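You operate a simulated robot arm through the tools that you are given. There is no shell and no other tool. Be economical: measure what you need, move in short steps, check, and stop when the job is done.

The job below is to be done with a simulated robot arm. You get a single attempt, and the scene is never put back.

JOB
Move the filler's pot, closed, to the yellow plate and give the blue beaker 2 shots of bran.
Fine: the beaker stays in the filler's holder, the filler slide on bran. Set down upright: teal pot.

Only the result counts: the job must be done as asked and must still hold three seconds after the hand-in. Knocking over, shifting, dropping, spilling or breaking anything else fails it.

ROBOT AND FRAMES
A 6-joint arm with a two-finger parallel gripper, fixed in place. Base frame: the origin is at the foot of the arm, x ahead of it, y to its left, z up; the work surface is at about z = 0. Lengths are in mm, angles in degrees, forces in N, time in s.
With the tool pointing down near the work surface it reaches from about 180 to 460 mm from the base axis. Its first joint turns from -70.0 to 70.0 degrees. Payload 1.9 kg.
The TCP is the grasp point between the finger pads, 23 mm short of the fingertips. In the tool frame z runs along the fingers and y along their closing line. Largest opening 94 mm; finger width 38, thickness 10; the body of the gripper, 54 by 96 mm, starts 39 mm behind the TCP.
Orientation is that of the tool frame in the base frame, as a unit quaternion [x, y, z, w]. With the fingers straight down and closing along the base's y, the tool's x points along the base's -x, its y along +y and its z along -z.

CONTROLS
- The arm moves only by the tool move_arm. Its argument "moves" is one flat list of numbers, 7 for each row, row after row: the closure, from 0 (fully open) to 1 (shut), then the shift along the tool's x, y, z in units of 150 mm (1.0 is 150 mm), then the turn, a rotation vector about the tool's x, y, z in units of 90 degrees (1.0 is 90 degrees). In form: [hand, dx, dy, dz, ax, ay, az, hand, dx, dy, dz, ax, ay, az, ...]. A call has 1 to 8 rows; each row is the pose to reach, as a shift and turn from the pose commanded when the call began, along the tool's axes at that moment. A call with a number of a shift or a turn outside -1 to 1 is refused whole. Each row takes 0.2 s and may step no farther than 50 mm and 8.6 degrees from the row before; otherwise, or with a gripper value out of range, the whole call is refused. A pose out of reach is approached as far as the arm can. The call stops where the force on the tool passes 70 N (or 10 N more than at its start, if that is more) or the arm is blocked; 0.2 s more then pass. Each finger travels about 108 mm/s and halts on what it meets, pressing with about 24 N; the grip force reading is that of the motor and also rises with nothing between the fingers. The clock runs only during rows and for 0.2 s after the last one: add rows that repeat a pose to give the fingers time. The reply holds the time, the measured pose of the TCP, the force on the tool along the base axes, the opening and the grip force, in the units named above and with some noise, with the torque about the TCP (base axes, N m) and any sound that the robot's microphone picked up.
- Cameras (640 x 400 px; columns grow to the right, rows downward): "scene" is fixed at [10.9, 295.1, 459.9]; the picture's right is [-0.97, -0.24, 0.00], its down [-0.07, 0.27, -0.96] and it looks along [0.23, -0.93, -0.28] (base axes); focal length 346 px, centre (320, 200). "wrist" rides on the gripper at [87, 16, -75] in the tool frame; the picture's right is [-0.18, 0.98, 0.00], its down [-0.58, -0.11, -0.81] and it looks along [-0.79, -0.15, 0.59] (tool axes); focal length 243 px, centre (320, 200). There is no depth. A picture from a camera that has moved, and an enlarged one, comes with that camera's place and axes in the base frame and with its lens. The place of the scene camera against the robot may be out by one fixed shift of up to 18 mm in any direction.
- get_image(camera): a new picture of that camera. No time passes.
- inspect(camera, box): a new picture of the part [left, top, right, bottom] of that camera's present view, enlarged. No time passes.
- hand_in(): hands the job in; it is judged then, once.

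Work in short steps. Places have to be worked out from the pictures, the camera data and where the tool is seen: move nearer, look again, correct. Check each grasp and each placing, and mend what went wrong. You have 120 turns and 84 pictures in all, those below and enlarged ones among them. Open the gripper and draw the arm clear of the work before you hand the job in, unless the task says otherwise; then end with one line.

The tools are called after ">>>" as a command line: name --argument value ..., lists and objects as JSON in quotes. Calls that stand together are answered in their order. move_arm: Moves the arm, as the interface text tells. Its arguments: {"type":"object","properties":{"moves":{"type":"array","items":{"type":"number"}}},"required":["moves"]} The other tools are called the same way: get_image (camera) takes a picture; inspect (camera, box) takes an enlarged picture of a part of a camera's view; hand_in () hands the job in.

At the start:

```text
t: 0.0
ee_pos: [218.1, -138.6, 357.6]
orientation: [0.0, 1.0, 0.0, 0.0]
force: [0.5, -0.1, 0.4]
wrist_torque: [0.0, -0.01, 0.02]
grip_width: 94.1
grip_force: 0.0
```

scene: 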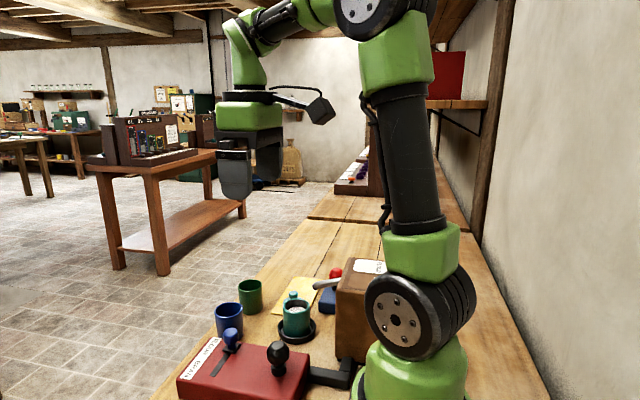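
wrist: 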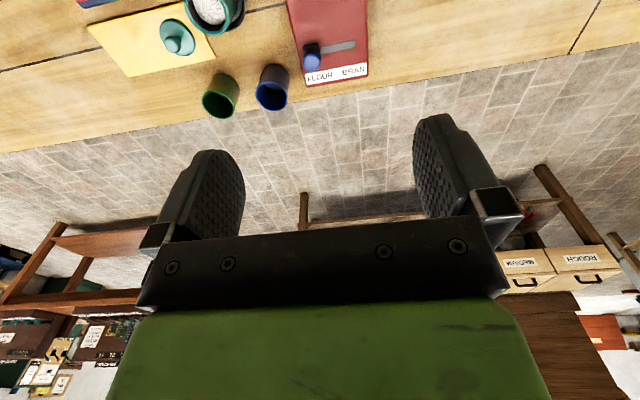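

I'll look closer at the work area first.

>>> inspect --camera "scene" --box '[160, 240, 400, 400]'

>>> inspect --camera "wrist" --box '[60, 0, 400, 130]'

```text
2.50 times, centred on (280, 320) of scene
camera zoom: at [10.9, 295.1, 459.9], right [-0.97, -0.24, 0.0], down [-0.07, 0.27, -0.96], along [0.23, -0.93, -0.28], focal length 866 px, centre (420, -100)
```

zoom: 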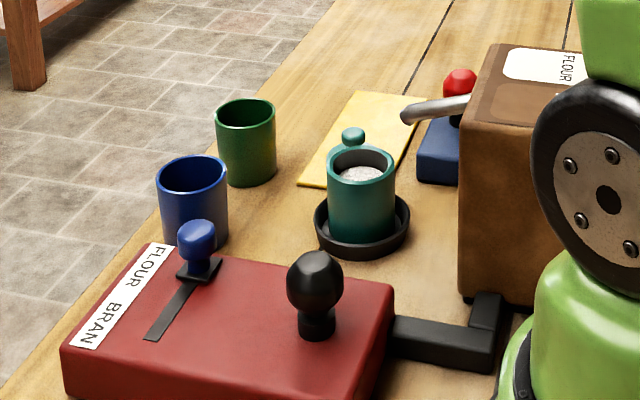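

```text
1.88 times, centred on (230, 65) of wrist
camera zoom: at [132.0, -121.5, 432.1], right [0.18, 0.98, 0.0], down [0.58, -0.11, 0.81], along [0.79, -0.15, -0.59], focal length 457 px, centre (489, 454)
```

zoom: 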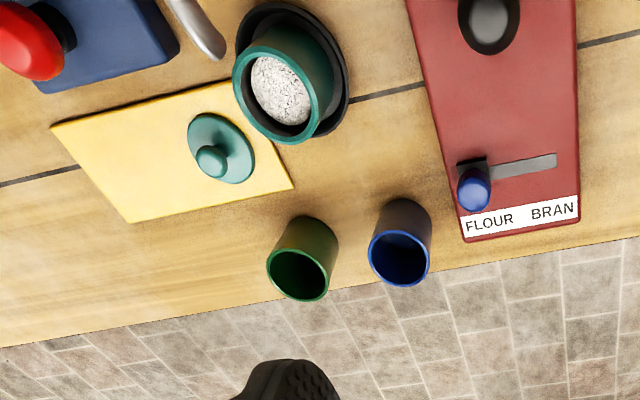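

Arm sits around the work area with all objects at negative y. I'll turn the hand about its axis to view the filler from another side, staying high.

>>> move_arm --moves '[0, 0, 0, 0, 0, 0, 0.09, 0, 0, 0, 0, 0, 0, 0.18, 0, 0, 0, 0, 0, 0, 0.27, 0, 0, 0, 0, 0, 0, 0.36, 0, 0, 0, 0, 0, 0, 0.45, 0, 0, 0, 0, 0, 0, 0.54, 0, 0, 0, 0, 0, 0, 0.63, 0, 0, 0, 0, 0, 0, 0.72]'

>>> get_image --camera "wrist"

```text
t: 1.8
ee_pos: [217.5, -137.2, 358.9]
orientation: [0.538, 0.843, 0.001, 0.0]
force: [0.5, 0.2, -0.2]
wrist_torque: [0.02, 0.0, 0.02]
grip_width: 94.0
grip_force: 0.1
```

```text
79 pictures are left
camera wrist: at [196.3, -52.5, 433.0], right [0.97, 0.25, 0.0], down [0.15, -0.57, 0.81], along [0.2, -0.78, -0.59], focal length 243 px, centre (320, 200)
```

wrist: 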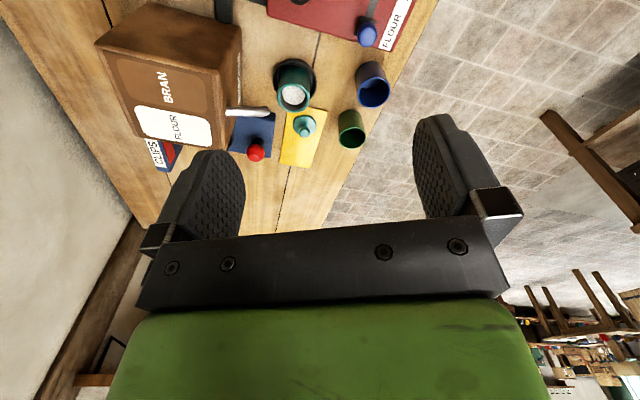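

The hopper's labels (BRAN, FLOUR) and layout are visible; I enlarge them.

>>> inspect --camera "wrist" --box '[80, 0, 280, 200]'

>>> inspect --camera "wrist" --box '[210, 0, 430, 180]'

```text
2.00 times, centred on (180, 100) of wrist
camera zoom: at [196.3, -52.5, 433.0], right [0.97, 0.25, 0.0], down [0.15, -0.57, 0.81], along [0.2, -0.78, -0.59], focal length 485 px, centre (600, 400)
```

zoom: 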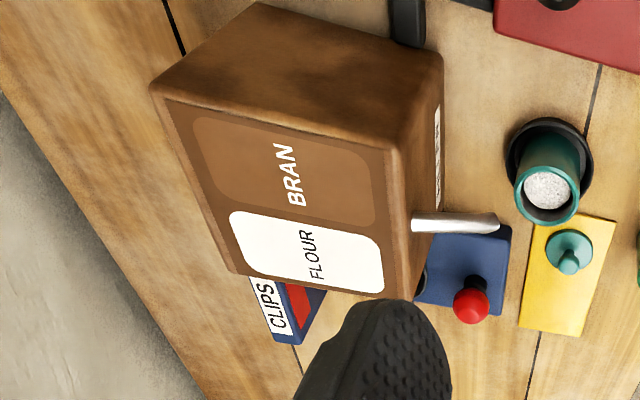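

```text
2.22 times, centred on (320, 90) of wrist
camera zoom: at [196.3, -52.5, 433.0], right [0.97, 0.25, 0.0], down [0.15, -0.57, 0.81], along [0.2, -0.78, -0.59], focal length 539 px, centre (320, 444)
```

zoom: 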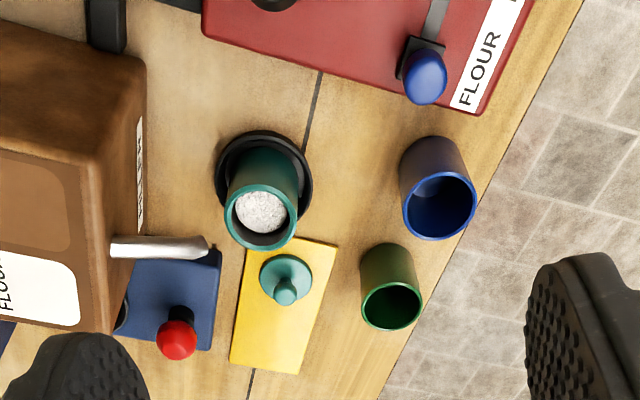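

The spout comes out of the hopper's +x face above the holder; there's also a label on that face. I turn the hand on to 180° so that the camera looks back at the filler from +x.

>>> move_arm --moves '[0, -0.09, 0.03, 0, 0, 0, 0.09, 0, -0.18, 0.06, 0, 0, 0, 0.18, 0, -0.27, 0.1, 0, 0, 0, 0.27, 0, -0.36, 0.13, 0, 0, 0, 0.36, 0, -0.45, 0.16, 0, 0, 0, 0.45, 0, -0.53, 0.19, 0, 0, 0, 0.54, 0, -0.62, 0.22, 0, 0, 0, 0.63, 0, -0.71, 0.255, 0, 0, 0, 0.72]'

>>> move_arm --moves '[0, 0, 0, 0, 0, 0, 0.09, 0, 0, 0, 0, 0, 0, 0.18, 0, 0, 0, 0, 0, 0, 0.27, 0, 0, 0, 0, 0, 0, 0.36, 0, 0, 0, 0, 0, 0, 0.45, 0, 0, 0, 0, 0, 0, 0.54, 0, 0, 0, 0, 0, 0, 0.56]'

>>> get_image --camera "wrist"

```text
t: 3.6
ee_pos: [297.8, -218.4, 358.7]
orientation: [0.906, 0.424, 0.001, 0.0]
force: [-0.8, 0.1, 0.0]
wrist_torque: [0.02, -0.02, -0.01]
grip_width: 94.0
grip_force: 0.0
```

```text
t: 5.2
ee_pos: [298.5, -218.8, 358.2]
orientation: [1.0, -0.002, 0.001, 0.0]
force: [0.1, 0.0, 0.2]
wrist_torque: [0.01, 0.0, 0.02]
grip_width: 94.2
grip_force: 0.1
```

```text
76 pictures are left
camera wrist: at [384.6, -234.7, 432.4], right [-0.19, -0.98, 0.0], down [-0.58, 0.11, 0.81], along [-0.79, 0.15, -0.59], focal length 243 px, centre (320, 200)
```

wrist: 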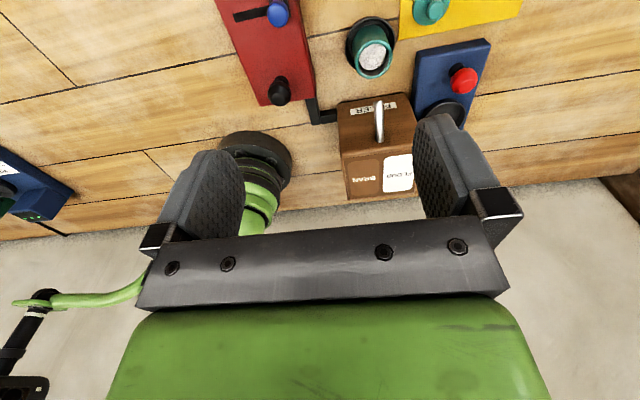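

>>> inspect --camera "wrist" --box '[200, 0, 420, 210]'

>>> inspect --camera "wrist" --box '[320, 0, 540, 130]'

```text
1.90 times, centred on (310, 105) of wrist
camera zoom: at [384.6, -234.7, 432.4], right [-0.19, -0.98, 0.0], down [-0.58, 0.11, 0.81], along [-0.79, 0.15, -0.59], focal length 462 px, centre (339, 381)
```

zoom: 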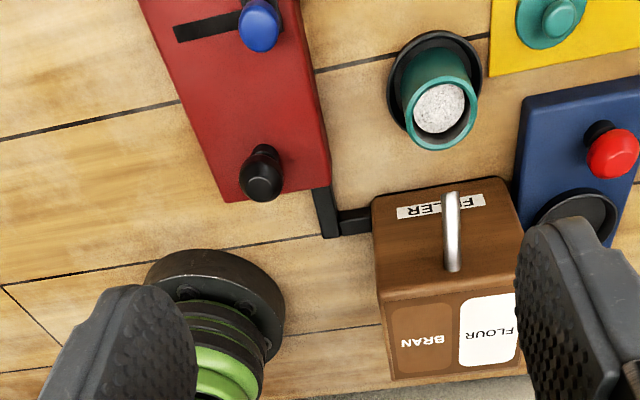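

```text
2.91 times, centred on (430, 65) of wrist
camera zoom: at [384.6, -234.7, 432.4], right [-0.19, -0.98, 0.0], down [-0.58, 0.11, 0.81], along [-0.79, 0.15, -0.59], focal length 706 px, centre (0, 593)
```

zoom: 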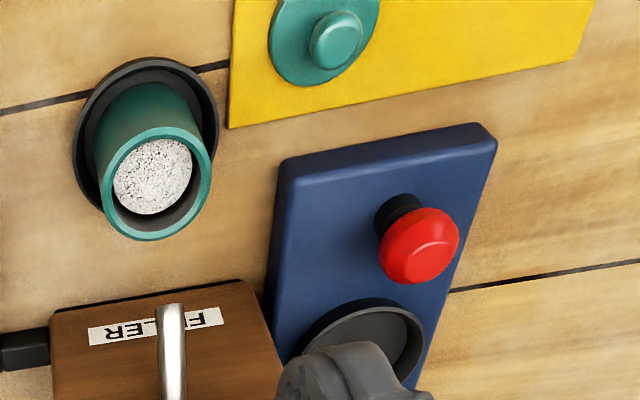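

Filler understood: red box is its control panel (black knob = dispense, blue knob = slide, now at FLOUR). Triangulation: pot rim (209,-279,56), spout tip (174,-279,112), lid knob near (244,-362,~35), blue beaker (332,-238, rim 62). I go above the lid with the fingers half open.

>>> move_arm --moves '[0.45, -0.06, 0.16, 0.16, 0, 0, 0, 0.45, -0.12, 0.32, 0.33, 0, 0, 0, 0.45, -0.18, 0.48, 0.5, 0, 0, 0, 0.45, -0.24, 0.64, 0.66, 0, 0, 0, 0.45, -0.3, 0.8, 0.83, 0, 0, 0, 0.45, -0.363, 0.955, 1.0, 0, 0, 0, 0.45, -0.363, 0.955, 1.0, 0, 0, 0]'

>>> get_image --camera "wrist"

>>> get_image --camera "scene"

```text
t: 6.8
ee_pos: [244.5, -361.0, 207.0]
orientation: [1.0, -0.001, 0.001, -0.002]
force: [-0.1, 0.0, 0.6]
wrist_torque: [-0.01, -0.02, -0.01]
grip_width: 51.7
grip_force: 0.1
```

```text
73 pictures are left
camera wrist: at [330.8, -377.3, 282.1], right [-0.19, -0.98, 0.0], down [-0.58, 0.11, 0.81], along [-0.79, 0.15, -0.59], focal length 243 px, centre (320, 200)
```

wrist: 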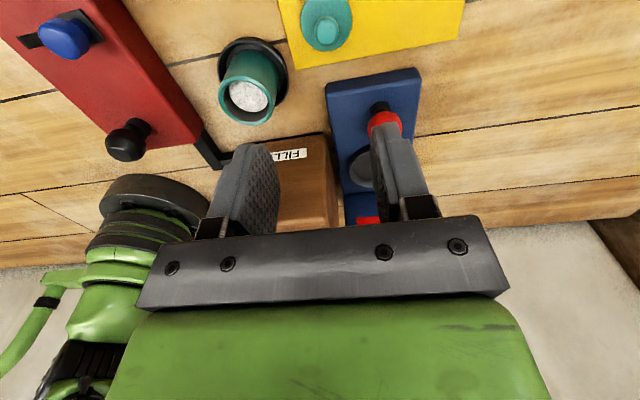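

```text
72 pictures are left
```

scene: 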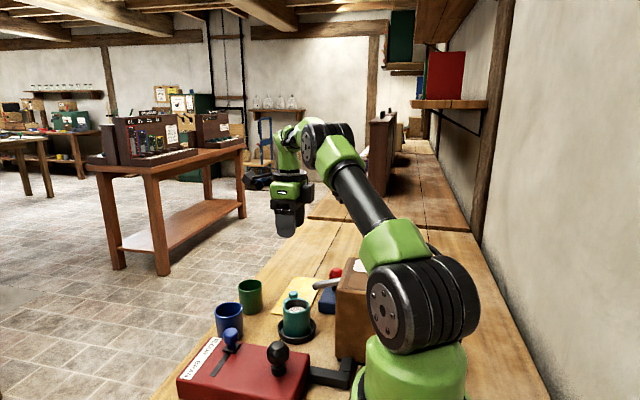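

>>> inspect --camera "wrist" --box '[210, 0, 410, 125]'

```text
3.20 times, centred on (310, 62) of wrist
camera zoom: at [330.8, -377.3, 282.1], right [-0.19, -0.98, 0.0], down [-0.58, 0.11, 0.81], along [-0.79, 0.15, -0.59], focal length 776 px, centre (352, 640)
```

zoom: 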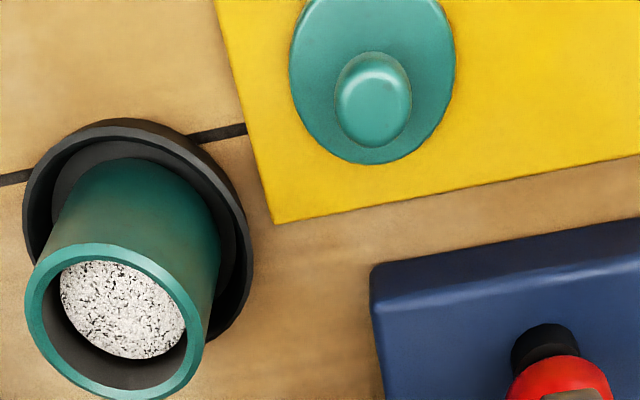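

Lid centre now at about (246,-366.5), knob ~21 mm wide, top near z≈28–30. I descend to z≈60 above it and check from the scene camera.

>>> move_arm --moves '[0.45, 0.01, 0.035, 0.3, 0, 0, 0, 0.45, 0.01, 0.035, 0.6, 0, 0, 0, 0.45, 0.01, 0.035, 0.8, 0, 0, 0, 0.45, 0.01, 0.035, 0.98, 0, 0, 0]'

>>> inspect --camera "scene" --box '[200, 220, 360, 350]'

>>> get_image --camera "wrist"

```text
t: 7.8
ee_pos: [246.6, -365.7, 58.1]
orientation: [1.0, 0.0, 0.002, -0.001]
force: [0.0, 0.4, -0.6]
wrist_torque: [0.0, -0.01, 0.03]
grip_width: 51.6
grip_force: 0.0
```

```text
3.08 times, centred on (280, 285) of scene
camera zoom: at [10.9, 295.1, 459.9], right [-0.97, -0.24, 0.0], down [-0.07, 0.27, -0.96], along [0.23, -0.93, -0.28], focal length 1065 px, centre (443, -62)
```

zoom: 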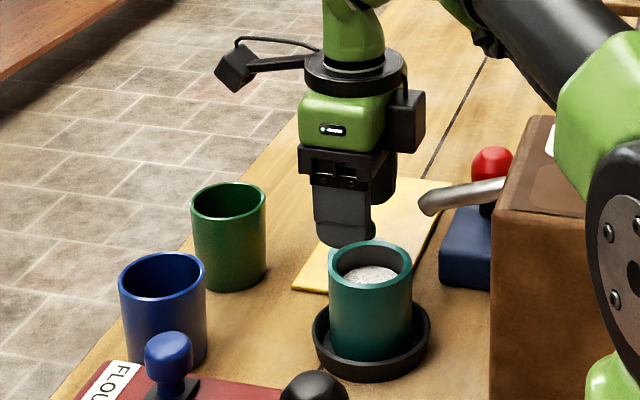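

```text
69 pictures are left
camera wrist: at [333.0, -381.7, 133.5], right [-0.18, -0.98, 0.0], down [-0.58, 0.11, 0.8], along [-0.79, 0.15, -0.59], focal length 243 px, centre (320, 200)
```

wrist: 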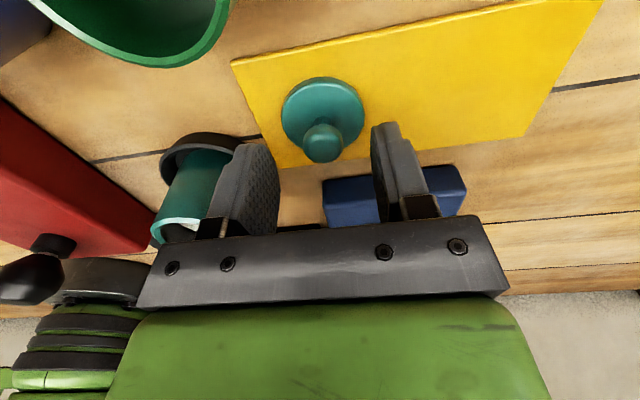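

Knob is centred between the fingers: disc top z≈8, knob centre z≈28. Descend to TCP z≈36 (tips 13, above the disc) and close.

>>> move_arm --moves '[0.45, 0, 0.005, 0.08, 0, 0, 0, 0.45, 0, 0.005, 0.147, 0, 0, 0, 0.8, 0, 0.005, 0.147, 0, 0, 0, 1, 0, 0.005, 0.147, 0, 0, 0, 1, 0, 0.005, 0.147, 0, 0, 0, 1, 0, 0.005, 0.147, 0, 0, 0]'

>>> get_image --camera "wrist"

```text
t: 9.2
ee_pos: [245.3, -367.0, 36.7]
orientation: [1.0, 0.0, 0.001, -0.001]
force: [-0.3, -0.5, -0.2]
wrist_torque: [0.01, 0.01, -0.04]
grip_width: 20.4
grip_force: 24.2
```

```text
68 pictures are left
camera wrist: at [331.9, -383.9, 112.3], right [-0.18, -0.98, 0.0], down [-0.58, 0.11, 0.81], along [-0.79, 0.15, -0.59], focal length 243 px, centre (320, 200)
```

wrist: 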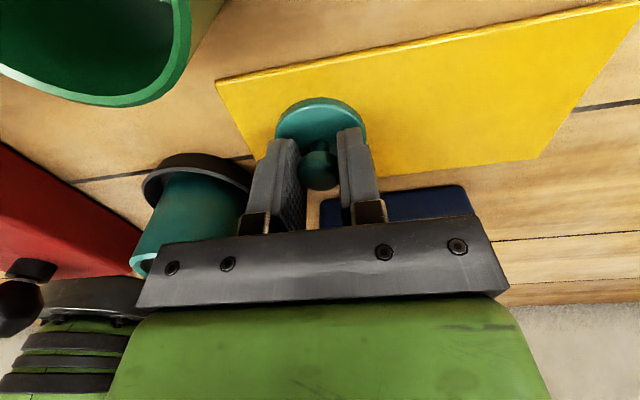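

Knob gripped (20.4 mm). Lift straight up and look.

>>> move_arm --moves '[1, 0, 0, -0.15, 0, 0, 0, 1, 0, 0, -0.35, 0, 0, 0, 1, 0, 0, -0.62, 0, 0, 0]'

>>> get_image --camera "wrist"

>>> inspect --camera "scene" --box '[220, 220, 360, 350]'

```text
t: 10.0
ee_pos: [247.8, -366.3, 132.3]
orientation: [1.0, 0.0, 0.001, 0.0]
force: [1.5, 0.1, 0.0]
wrist_torque: [0.01, 0.01, 0.01]
grip_width: 0.1
grip_force: 23.8
```

```text
67 pictures are left
camera wrist: at [334.1, -381.8, 205.9], right [-0.18, -0.98, 0.0], down [-0.58, 0.11, 0.81], along [-0.79, 0.15, -0.59], focal length 243 px, centre (320, 200)
```

wrist: 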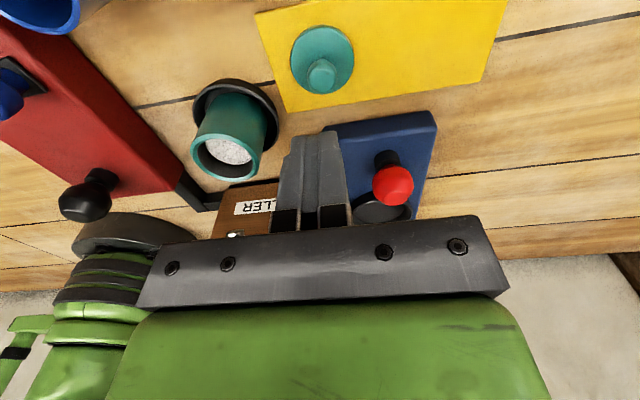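

```text
3.08 times, centred on (290, 285) of scene
camera zoom: at [10.9, 295.1, 459.9], right [-0.97, -0.24, 0.0], down [-0.07, 0.27, -0.96], along [0.23, -0.93, -0.28], focal length 1065 px, centre (412, -62)
```

zoom: 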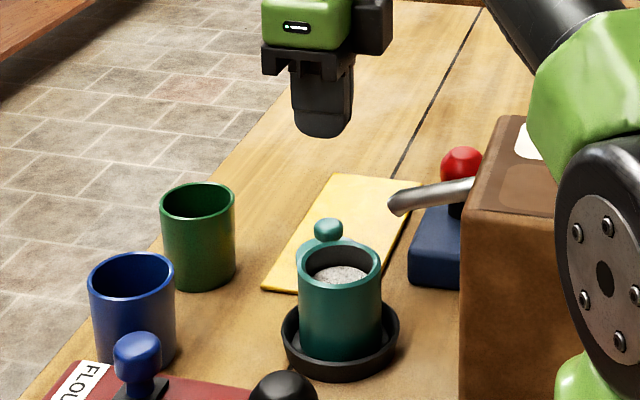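

The lid slipped out (too shallow); it hasn't moved. I go back deeper, watching force, with fingers half open.

>>> move_arm --moves '[0.5, -0.005, 0, 0, 0, 0, 0, 0.5, -0.01, 0.003, 0.25, 0, 0, 0, 0.5, -0.01, 0.003, 0.5, 0, 0, 0, 0.5, -0.01, 0.003, 0.62, 0, 0, 0, 0.5, -0.01, 0.003, 0.65, 0, 0, 0]'

>>> get_image --camera "wrist"

```text
t: 11.2
ee_pos: [243.8, -369.2, 35.4]
orientation: [1.0, -0.001, 0.003, 0.0]
force: [-4.3, 1.2, 12.5]
wrist_torque: [0.37, 0.06, 0.12]
grip_width: 47.4
grip_force: 1.3
```

```text
65 pictures are left
camera wrist: at [331.2, -385.1, 109.4], right [-0.19, -0.98, 0.0], down [-0.58, 0.11, 0.8], along [-0.79, 0.15, -0.59], focal length 243 px, centre (320, 200)
```

wrist: 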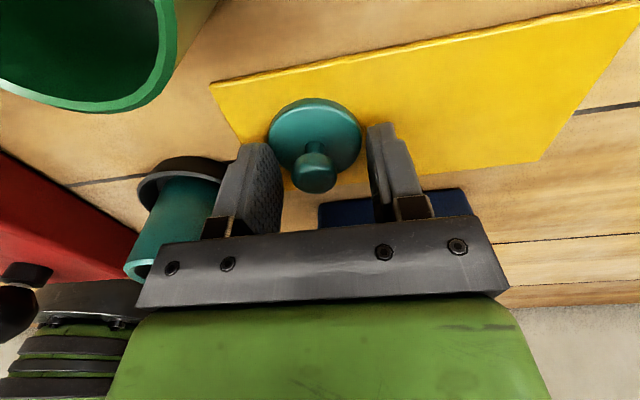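

Contact at tip z≈12 shows that a fingertip stands on the lid's edge. I look enlarged to see the knob's shape.

>>> inspect --camera "wrist" --box '[220, 80, 420, 220]'

>>> inspect --camera "scene" --box '[260, 250, 340, 310]'

```text
2.86 times, centred on (320, 150) of wrist
camera zoom: at [331.2, -385.1, 109.4], right [-0.19, -0.98, 0.0], down [-0.58, 0.11, 0.8], along [-0.79, 0.15, -0.59], focal length 693 px, centre (320, 343)
```

zoom: 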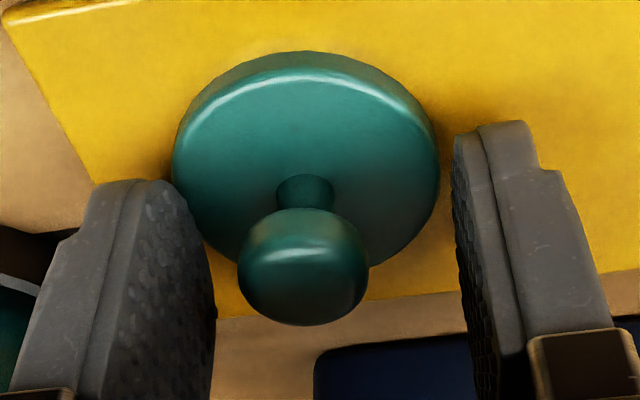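

```text
6.67 times, centred on (300, 280) of scene
camera zoom: at [10.9, 295.1, 459.9], right [-0.97, -0.24, 0.0], down [-0.07, 0.27, -0.96], along [0.23, -0.93, -0.28], focal length 2308 px, centre (453, -333)
```

zoom: 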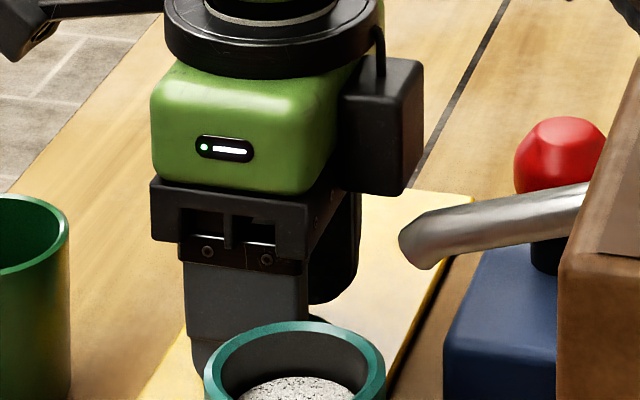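

Knob is a ball on a neck with its centre z≈29, disc top ≈12. I'll lift a bit, narrow the fingers so both tips are over the disc, go down to just above it, then close and lift slowly.

>>> move_arm --moves '[0.5, 0, 0, -0.04, 0, 0, 0, 0.68, 0, 0, -0.04, 0, 0, 0, 0.68, 0, 0, -0.04, 0, 0, 0, 0.68, 0, 0, -0.015, 0, 0, 0, 0.68, 0, 0, 0.0, 0, 0, 0]'

>>> inspect --camera "wrist" --box '[220, 80, 420, 220]'

```text
t: 12.4
ee_pos: [245.2, -367.2, 33.7]
orientation: [1.0, -0.001, 0.002, 0.0]
force: [-6.6, 5.6, 20.3]
wrist_torque: [0.16, 0.21, -0.01]
grip_width: 30.1
grip_force: 0.0
```

```text
2.86 times, centred on (320, 150) of wrist
camera zoom: at [331.5, -383.5, 109.5], right [-0.19, -0.98, 0.0], down [-0.58, 0.11, 0.8], along [-0.79, 0.15, -0.59], focal length 693 px, centre (320, 343)
```

zoom: 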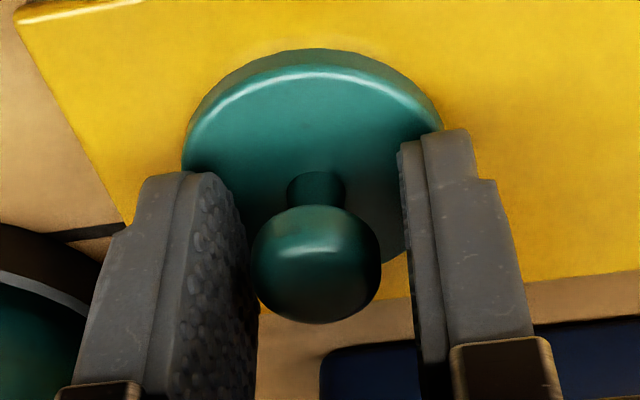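

Both tips bear on the disc (20 N). Raise ~1 mm, close, wait, then lift slowly 12 mm.

>>> move_arm --moves '[0.68, 0, 0, -0.01, 0, 0, 0, 1, 0, 0, -0.01, 0, 0, 0, 1, 0, 0, -0.01, 0, 0, 0, 1, 0, 0, -0.01, 0, 0, 0, 1, 0, 0, -0.02, 0, 0, 0, 1, 0, 0, -0.04, 0, 0, 0, 1, 0, 0, -0.07, 0, 0, 0]'

>>> inspect --camera "wrist" --box '[220, 80, 420, 220]'

```text
t: 14.0
ee_pos: [245.9, -368.8, 43.8]
orientation: [1.0, -0.001, 0.001, -0.001]
force: [-1.2, -1.8, -0.2]
wrist_torque: [0.0, 0.02, -0.02]
grip_width: 20.7
grip_force: 23.8
```

```text
2.86 times, centred on (320, 150) of wrist
camera zoom: at [331.9, -384.6, 118.8], right [-0.19, -0.98, 0.0], down [-0.58, 0.11, 0.81], along [-0.79, 0.15, -0.59], focal length 693 px, centre (320, 343)
```

zoom: 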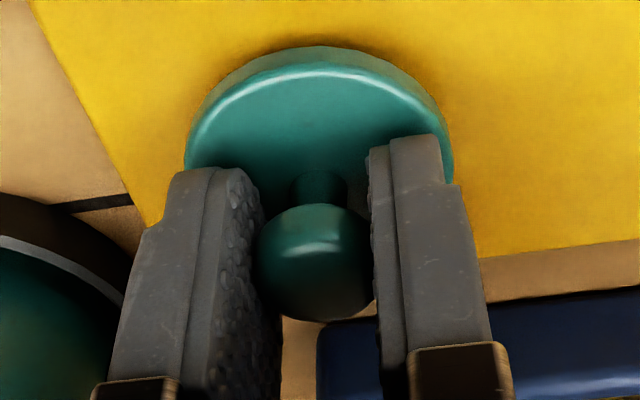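

It holds this time (20.7 mm, lid rising with the fingers). Continue lifting gently.

>>> move_arm --moves '[1, 0, 0, -0.05, 0, 0, 0, 1, 0, 0, -0.12, 0, 0, 0, 1, 0, 0, -0.2, 0, 0, 0, 1, 0, 0, -0.3, 0, 0, 0, 1, 0, 0, -0.4, 0, 0, 0, 1, 0, 0, -0.5, 0, 0, 0, 1, 0, 0, -0.56, 0, 0, 0]'

>>> get_image --camera "wrist"

>>> inspect --camera "scene" --box '[220, 220, 360, 350]'

```text
t: 15.6
ee_pos: [244.6, -368.2, 128.4]
orientation: [1.0, -0.001, 0.0, -0.001]
force: [-0.2, 0.2, -0.9]
wrist_torque: [0.02, -0.01, -0.01]
grip_width: 20.3
grip_force: 23.5
```

```text
60 pictures are left
camera wrist: at [331.2, -383.7, 203.1], right [-0.19, -0.98, 0.0], down [-0.58, 0.11, 0.81], along [-0.79, 0.15, -0.59], focal length 243 px, centre (320, 200)
```

wrist: 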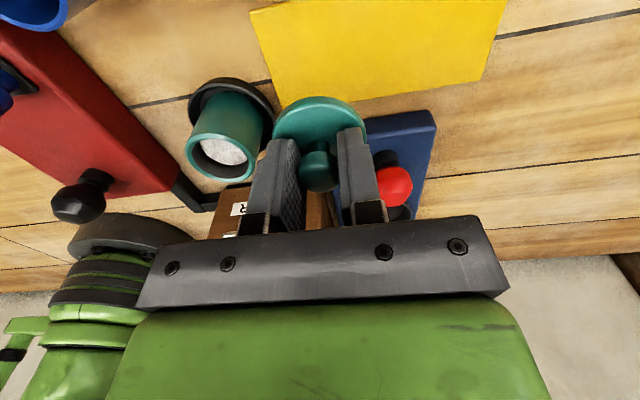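

```text
3.08 times, centred on (290, 285) of scene
camera zoom: at [10.9, 295.1, 459.9], right [-0.97, -0.24, 0.0], down [-0.07, 0.27, -0.96], along [0.23, -0.93, -0.28], focal length 1065 px, centre (412, -62)
```

zoom: 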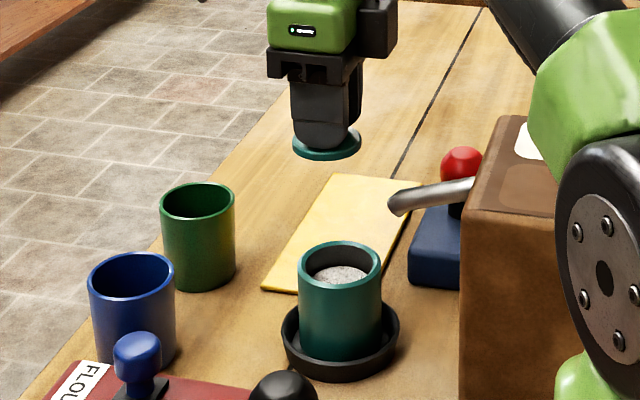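

Lid held level. I zoom on the pot to refine its centre from here.

>>> inspect --camera "wrist" --box '[170, 60, 370, 200]'

```text
2.86 times, centred on (270, 130) of wrist
camera zoom: at [331.2, -383.7, 203.1], right [-0.19, -0.98, 0.0], down [-0.58, 0.11, 0.81], along [-0.79, 0.15, -0.59], focal length 693 px, centre (463, 400)
```

zoom: 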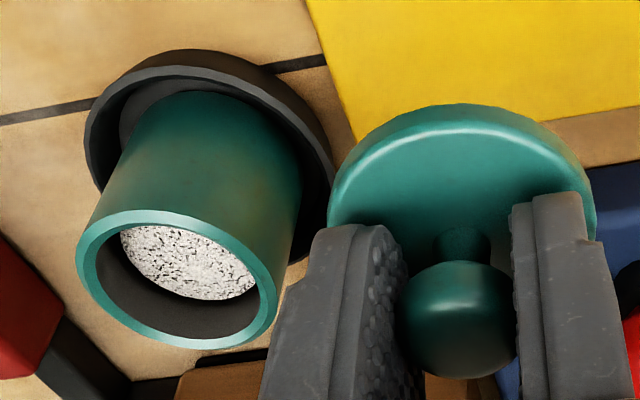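

Pot rim centre ≈ (207.5,-277.5,56). I bring the lid over, staying on the +x side of the spout, down to ~8 mm above rim, still 15 mm short in x, and check.

>>> move_arm --moves '[1, -0.04, -0.13, 0, 0, 0, 0, 1, -0.08, -0.3, 0, 0, 0, 0, 1, -0.12, -0.48, 0, 0, 0, 0, 1, -0.13, -0.601, 0, 0, 0, 0, 1, -0.13, -0.601, 0.1, 0, 0, 0, 1, -0.13, -0.601, 0.19, 0, 0, 0]'

>>> get_image --camera "wrist"

>>> inspect --camera "scene" --box '[250, 230, 370, 350]'

```text
t: 17.0
ee_pos: [224.2, -276.4, 99.4]
orientation: [1.0, 0.001, 0.001, -0.001]
force: [0.4, -0.2, -0.8]
wrist_torque: [0.0, -0.02, -0.01]
grip_width: 20.3
grip_force: 23.9
```

```text
57 pictures are left
camera wrist: at [311.3, -293.3, 173.8], right [-0.18, -0.98, 0.0], down [-0.58, 0.11, 0.81], along [-0.79, 0.15, -0.59], focal length 243 px, centre (320, 200)
```

wrist: 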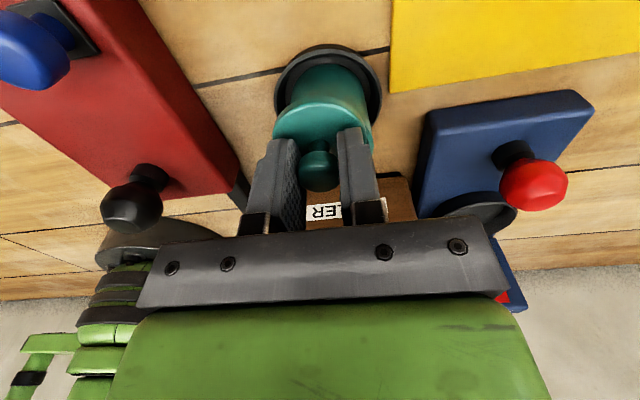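

```text
3.33 times, centred on (310, 290) of scene
camera zoom: at [10.9, 295.1, 459.9], right [-0.97, -0.24, 0.0], down [-0.07, 0.27, -0.96], along [0.23, -0.93, -0.28], focal length 1154 px, centre (353, -100)
```

zoom: 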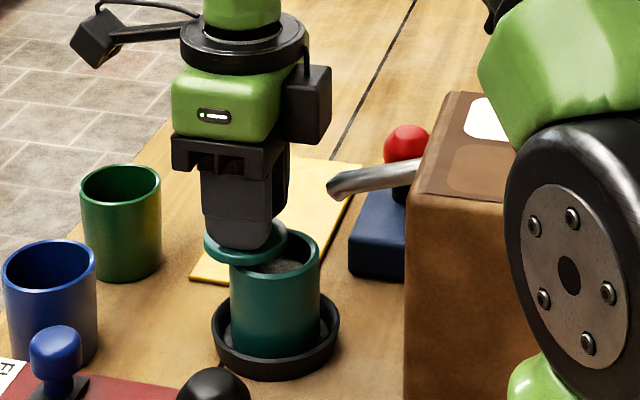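

>>> inspect --camera "wrist" --box '[240, 30, 420, 200]'

```text
2.35 times, centred on (330, 115) of wrist
camera zoom: at [311.3, -293.3, 173.8], right [-0.18, -0.98, 0.0], down [-0.58, 0.11, 0.81], along [-0.79, 0.15, -0.59], focal length 571 px, centre (296, 400)
```

zoom: 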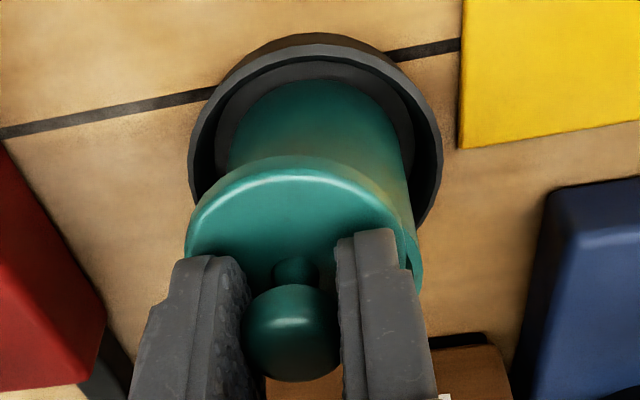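

Relative to the lid, the pot lies ≈18.7 mm toward -x and ≈3.5 mm toward -y. I move there at this height and check again.

>>> move_arm --moves '[1, -0.06, 0.012, 0, 0, 0, 0, 1, -0.125, 0.023, 0, 0, 0, 0, 1, -0.125, 0.023, 0, 0, 0, 0]'

>>> inspect --camera "wrist" --box '[240, 30, 420, 200]'

>>> inspect --camera "scene" --box '[260, 265, 340, 335]'

```text
t: 17.8
ee_pos: [205.5, -281.4, 99.6]
orientation: [1.0, 0.0, 0.001, -0.001]
force: [0.2, -0.2, -0.4]
wrist_torque: [0.03, 0.02, 0.0]
grip_width: 20.5
grip_force: 24.5
```

```text
2.35 times, centred on (330, 115) of wrist
camera zoom: at [291.4, -297.0, 174.1], right [-0.19, -0.98, 0.0], down [-0.58, 0.11, 0.81], along [-0.79, 0.15, -0.59], focal length 571 px, centre (296, 400)
```

zoom: 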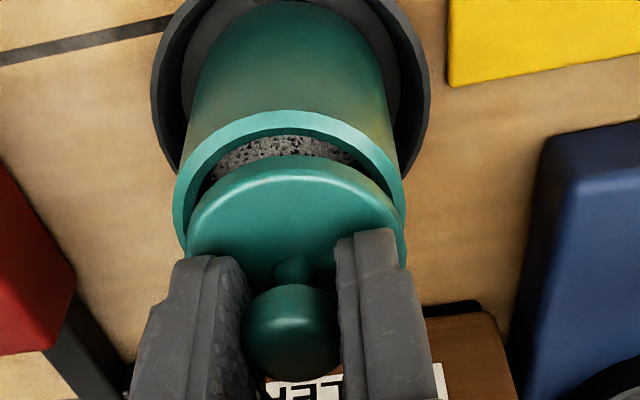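

```text
5.71 times, centred on (300, 300) of scene
camera zoom: at [10.9, 295.1, 459.9], right [-0.97, -0.24, 0.0], down [-0.07, 0.27, -0.96], along [0.23, -0.93, -0.28], focal length 1978 px, centre (434, -371)
```

zoom: 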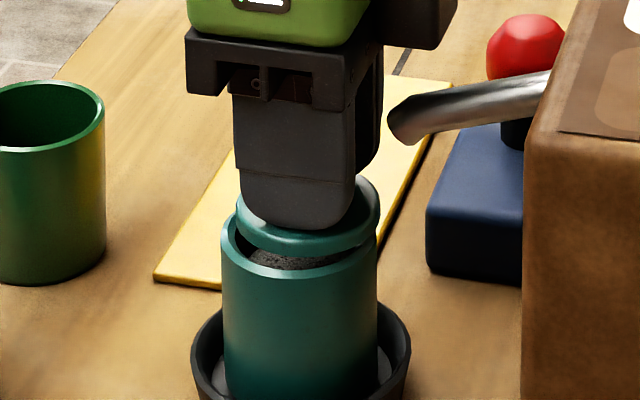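

Both views agree: the lid should shift about +3 mm in x and +1.1 mm in y. I correct, then descend a little and look again.

>>> move_arm --moves '[1, 0.02, -0.008, 0, 0, 0, 0, 1, 0.02, -0.008, 0.02, 0, 0, 0, 1, 0.02, -0.008, 0.04, 0, 0, 0]'

>>> inspect --camera "wrist" --box '[240, 30, 420, 200]'

>>> inspect --camera "scene" --box '[260, 265, 340, 335]'

```text
t: 18.6
ee_pos: [208.9, -279.1, 93.2]
orientation: [1.0, -0.001, 0.001, 0.0]
force: [-0.2, -0.1, 0.5]
wrist_torque: [0.01, 0.01, -0.02]
grip_width: 20.4
grip_force: 24.1
```

```text
2.35 times, centred on (330, 115) of wrist
camera zoom: at [295.9, -295.7, 168.1], right [-0.18, -0.98, 0.0], down [-0.58, 0.11, 0.81], along [-0.79, 0.15, -0.59], focal length 571 px, centre (296, 400)
```

zoom: 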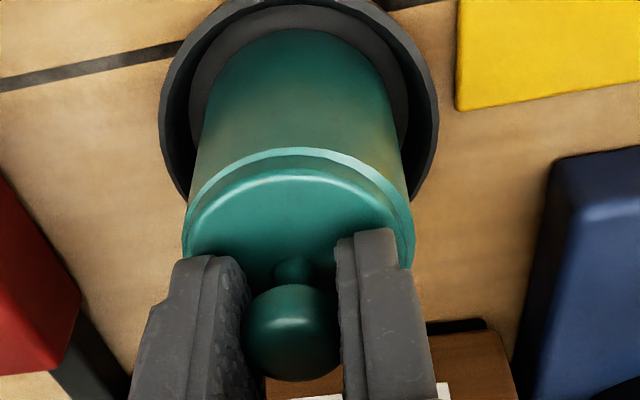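

```text
5.71 times, centred on (300, 300) of scene
camera zoom: at [10.9, 295.1, 459.9], right [-0.97, -0.24, 0.0], down [-0.07, 0.27, -0.96], along [0.23, -0.93, -0.28], focal length 1978 px, centre (434, -371)
```

zoom: 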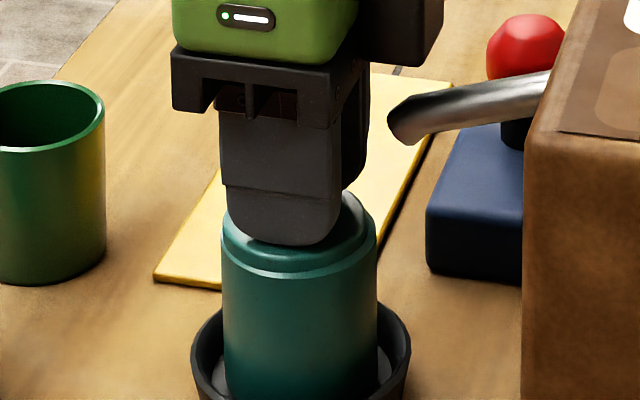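

Nearly concentric; nudge -1.2 mm in x and lower slowly until contact.

>>> move_arm --moves '[1, -0.008, 0.003, 0, 0, 0, 0, 1, -0.008, 0.003, 0.02, 0, 0, 0, 1, -0.008, 0.003, 0.035, 0, 0, 0, 1, -0.008, 0.003, 0.045, 0, 0, 0]'

>>> inspect --camera "scene" --box '[260, 265, 340, 335]'

```text
t: 19.3
ee_pos: [208.6, -279.2, 94.0]
orientation: [1.0, -0.002, 0.002, 0.0]
force: [-4.1, 2.6, 12.1]
wrist_torque: [-0.01, 0.1, 0.02]
grip_width: 20.6
grip_force: 24.0
heard: snap
stopped in row 3: the force on the tool passed its limit at 83 N (the readings are from after the stop); the commanded pose is now the measured one
```

```text
5.71 times, centred on (300, 300) of scene
camera zoom: at [10.9, 295.1, 459.9], right [-0.97, -0.24, 0.0], down [-0.07, 0.27, -0.96], along [0.23, -0.93, -0.28], focal length 1978 px, centre (434, -371)
```

zoom: 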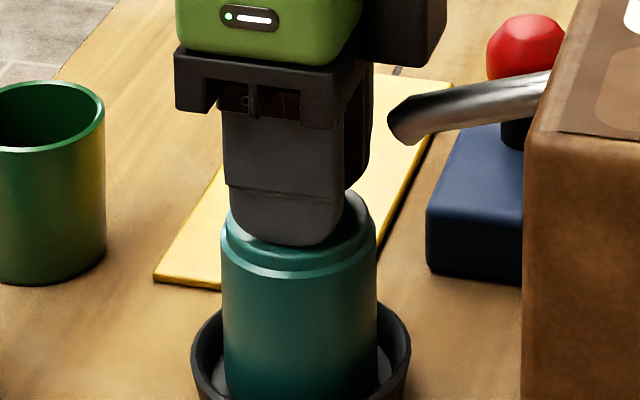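

A "snap" was heard – the lid appears to have clicked on. Release the knob, back up and check.

>>> move_arm --moves '[0.6, 0, 0, 0, 0, 0, 0, 0.6, 0, 0, 0, 0, 0, 0, 0.6, 0, 0, -0.1, 0, 0, 0, 0.6, 0, 0, -0.25, 0, 0, 0, 0.6, 0.1, 0, -0.35, 0, 0, 0]'

>>> get_image --camera "wrist"

>>> inspect --camera "scene" --box '[240, 245, 360, 345]'

```text
t: 20.5
ee_pos: [224.1, -278.4, 145.8]
orientation: [1.0, -0.002, 0.002, 0.0]
force: [0.7, 0.3, 0.6]
wrist_torque: [-0.01, -0.01, 0.02]
grip_width: 37.7
grip_force: 0.0
```

```text
49 pictures are left
camera wrist: at [310.2, -295.4, 220.9], right [-0.19, -0.98, 0.0], down [-0.58, 0.11, 0.8], along [-0.79, 0.15, -0.59], focal length 243 px, centre (320, 200)
```

wrist: 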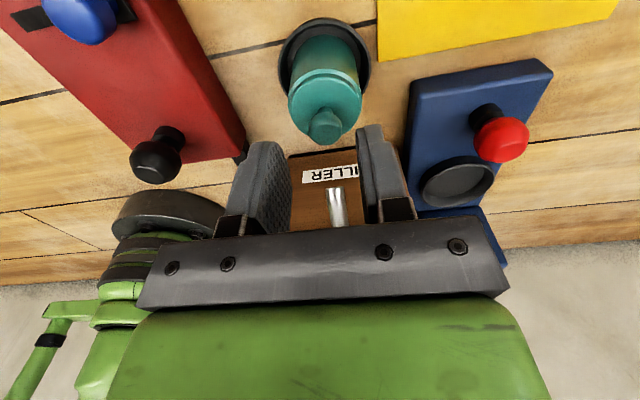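

```text
4.00 times, centred on (300, 295) of scene
camera zoom: at [10.9, 295.1, 459.9], right [-0.97, -0.24, 0.0], down [-0.07, 0.27, -0.96], along [0.23, -0.93, -0.28], focal length 1385 px, centre (400, -180)
```

zoom: 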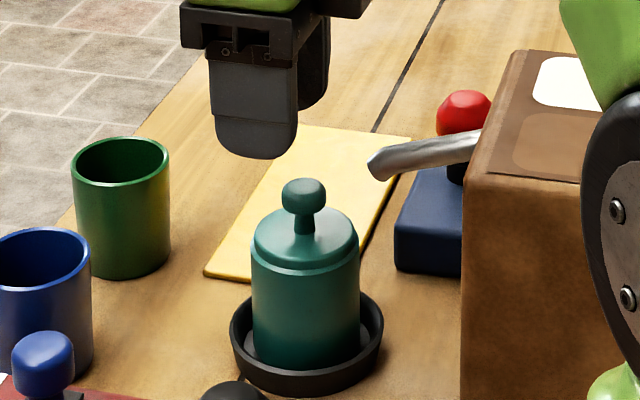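

Lid seated properly. Now open wide and descend around the pot (TCP z≈63, x 213 to stay clear of spout and knob).

>>> move_arm --moves '[0, -0.03, 0.007, 0, 0, 0, 0, 0, -0.07, 0.007, 0, 0, 0, 0, 0, -0.07, 0.007, 0.15, 0, 0, 0, 0, -0.07, 0.007, 0.3, 0, 0, 0, 0, -0.07, 0.007, 0.44, 0, 0, 0, 0, -0.07, 0.007, 0.545, 0, 0, 0]'

>>> get_image --camera "wrist"

>>> inspect --camera "scene" --box '[240, 245, 360, 345]'

```text
t: 21.9
ee_pos: [214.6, -283.9, 63.9]
orientation: [1.0, -0.001, 0.005, 0.006]
force: [43.5, 1.5, 25.9]
wrist_torque: [0.02, 3.54, -0.16]
grip_width: 94.0
grip_force: 0.1
```

```text
47 pictures are left
camera wrist: at [301.1, -298.3, 139.9], right [-0.18, -0.98, 0.01], down [-0.59, 0.12, 0.8], along [-0.79, 0.14, -0.6], focal length 243 px, centre (320, 200)
```

wrist: 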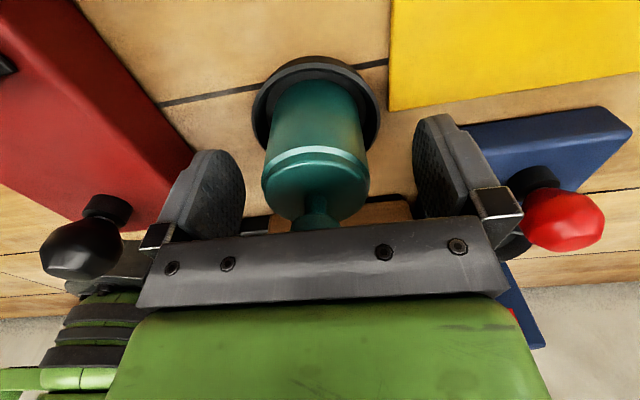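

```text
4.00 times, centred on (300, 295) of scene
camera zoom: at [10.9, 295.1, 459.9], right [-0.97, -0.24, 0.0], down [-0.07, 0.27, -0.96], along [0.23, -0.93, -0.28], focal length 1385 px, centre (400, -180)
```

zoom: 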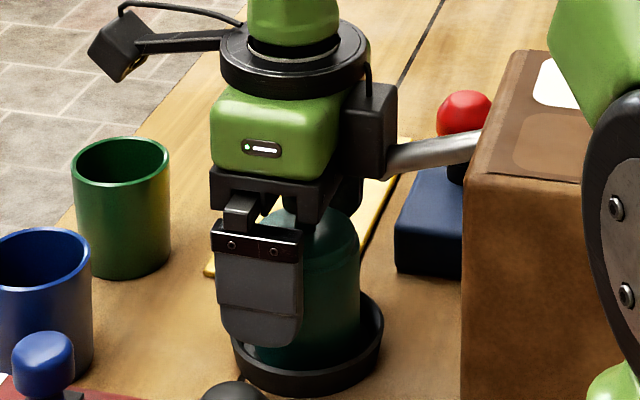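

There is a side-load (43 N at ~80 mm above the TCP): the black box on the hand's -x side is touching the spout. I back off at once, up and +x.

>>> move_arm --moves '[0, 0.03, 0, -0.03, 0, 0, 0, 0, 0.06, 0, -0.15, 0, 0, 0, 0, 0.06, 0, -0.4, 0, 0, 0, 0, 0.2, 0, -0.6, 0, 0, 0]'

>>> get_image --camera "scene"

>>> get_image --camera "wrist"

```text
t: 22.9
ee_pos: [242.0, -282.0, 155.1]
orientation: [1.0, -0.003, 0.002, 0.0]
force: [-0.5, -0.1, 0.1]
wrist_torque: [0.02, 0.01, -0.01]
grip_width: 93.9
grip_force: 0.1
```

```text
45 pictures are left
```

scene: 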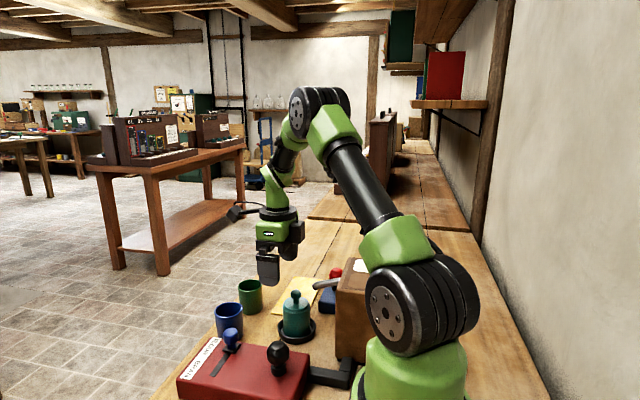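

```text
44 pictures are left
camera wrist: at [328.7, -298.5, 229.0], right [-0.19, -0.98, 0.0], down [-0.58, 0.11, 0.8], along [-0.79, 0.15, -0.59], focal length 243 px, centre (320, 200)
```

wrist: 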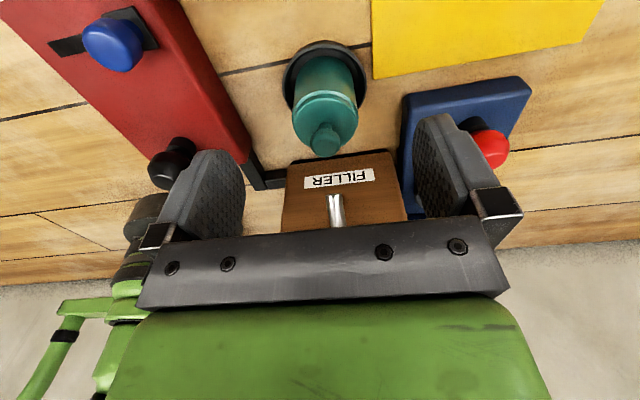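

Everything still stands. The hand has a motor box on its -x side, so I'll tilt the hand 25° (top leaning to +x) to clear the spout; the pads' closing line stays along y. Tilt here first, high up.

>>> move_arm --moves '[0, 0, 0, 0, 0, -0.07, 0, 0, 0, 0, 0, 0, -0.14, 0, 0, 0, 0, 0, 0, -0.21, 0, 0, 0, 0, 0, 0, -0.278, 0, 0, 0, 0, 0, 0, -0.278, 0]'

>>> get_image --camera "wrist"

>>> inspect --camera "scene" --box '[200, 190, 360, 350]'

```text
t: 24.1
ee_pos: [243.0, -280.8, 152.2]
orientation: [0.976, -0.002, -0.216, 0.0]
force: [0.0, -0.6, 0.1]
wrist_torque: [0.03, 0.0, -0.03]
grip_width: 94.0
grip_force: 0.0
```

```text
43 pictures are left
camera wrist: at [352.8, -297.5, 184.2], right [-0.17, -0.98, 0.08], down [-0.19, 0.11, 0.98], along [-0.97, 0.15, -0.2], focal length 243 px, centre (320, 200)
```

wrist: 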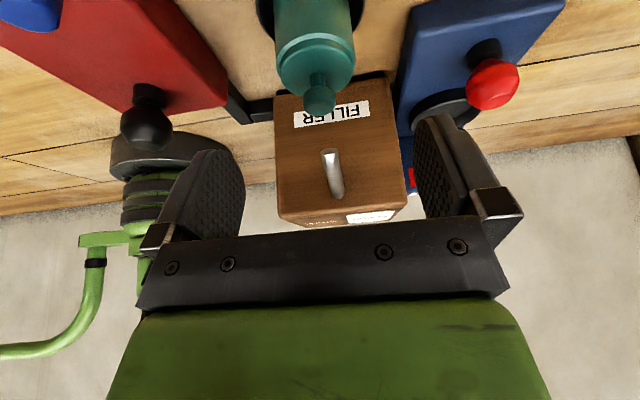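

```text
2.50 times, centred on (280, 270) of scene
camera zoom: at [10.9, 295.1, 459.9], right [-0.97, -0.24, 0.0], down [-0.07, 0.27, -0.96], along [0.23, -0.93, -0.28], focal length 866 px, centre (420, 25)
```

zoom: 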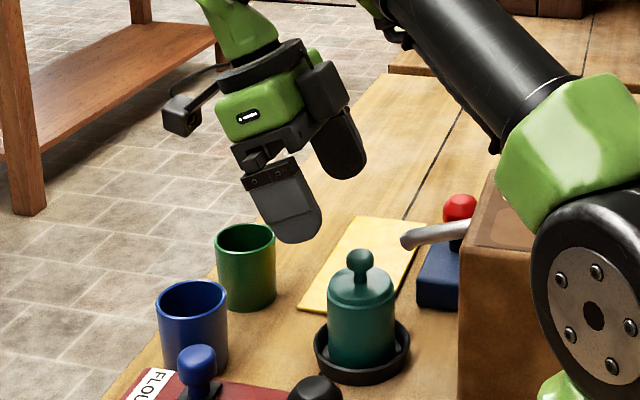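

Tilt reached. Move over to x≈217 and descend part way, then check clearance.

>>> move_arm --moves '[0, -0.157, -0.006, 0.073, 0, 0, 0, 0, -0.073, -0.006, 0.255, 0, 0, 0, 0, 0.012, -0.006, 0.436, 0, 0, 0, 0, 0.055, -0.006, 0.528, 0, 0, 0]'

>>> inspect --camera "scene" --box '[200, 190, 360, 350]'

>>> get_image --camera "wrist"

```text
t: 25.1
ee_pos: [216.9, -281.5, 78.7]
orientation: [0.977, -0.003, -0.215, 0.0]
force: [0.2, -0.8, -0.2]
wrist_torque: [-0.01, 0.0, 0.0]
grip_width: 94.0
grip_force: 0.1
```

```text
2.50 times, centred on (280, 270) of scene
camera zoom: at [10.9, 295.1, 459.9], right [-0.97, -0.24, 0.0], down [-0.07, 0.27, -0.96], along [0.23, -0.93, -0.28], focal length 866 px, centre (420, 25)
```

zoom: 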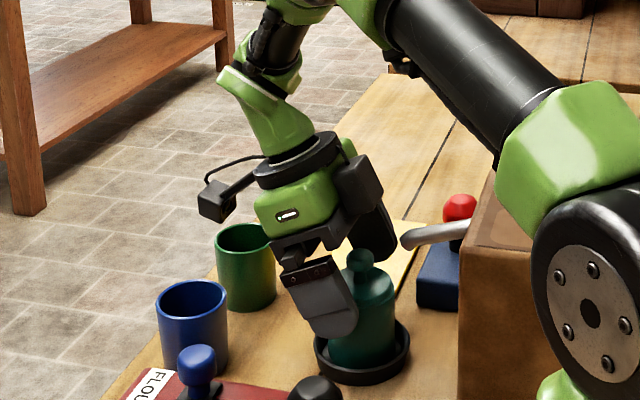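

```text
40 pictures are left
camera wrist: at [326.8, -297.2, 110.4], right [-0.17, -0.98, 0.08], down [-0.19, 0.11, 0.98], along [-0.97, 0.15, -0.21], focal length 243 px, centre (320, 200)
```

wrist: 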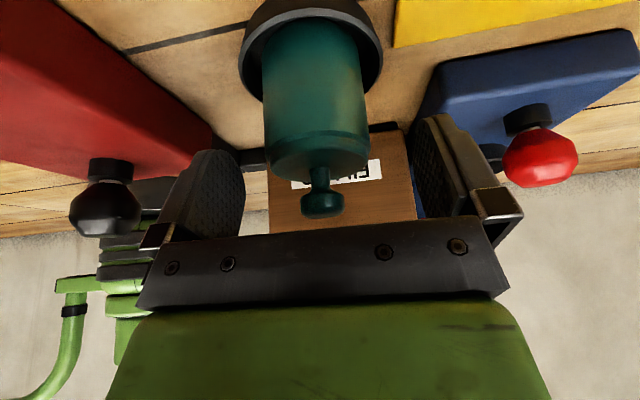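

Clear on all sides. Lower 17 mm, centre by 2 mm in y, and close on the pot.

>>> move_arm --moves '[0, 0.024, -0.013, 0.05, 0, 0, 0, 0, 0.048, -0.013, 0.103, 0, 0, 0, 0.25, 0.048, -0.013, 0.103, 0, 0, 0, 0.6, 0.048, -0.013, 0.103, 0, 0, 0, 1, 0.048, -0.013, 0.103, 0, 0, 0, 1, 0.048, -0.013, 0.103, 0, 0, 0]'

>>> inspect --camera "scene" --box '[220, 220, 360, 340]'

```text
t: 26.5
ee_pos: [215.9, -279.4, 60.4]
orientation: [0.977, -0.002, -0.214, 0.0]
force: [0.6, -0.3, 0.7]
wrist_torque: [0.01, -0.1, -0.01]
grip_width: 53.7
grip_force: 24.1
```

```text
3.33 times, centred on (290, 280) of scene
camera zoom: at [10.9, 295.1, 459.9], right [-0.97, -0.24, 0.0], down [-0.07, 0.27, -0.96], along [0.23, -0.93, -0.28], focal length 1154 px, centre (420, -67)
```

zoom: 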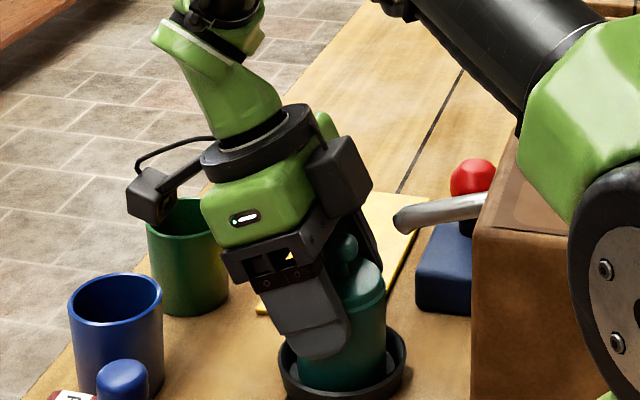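

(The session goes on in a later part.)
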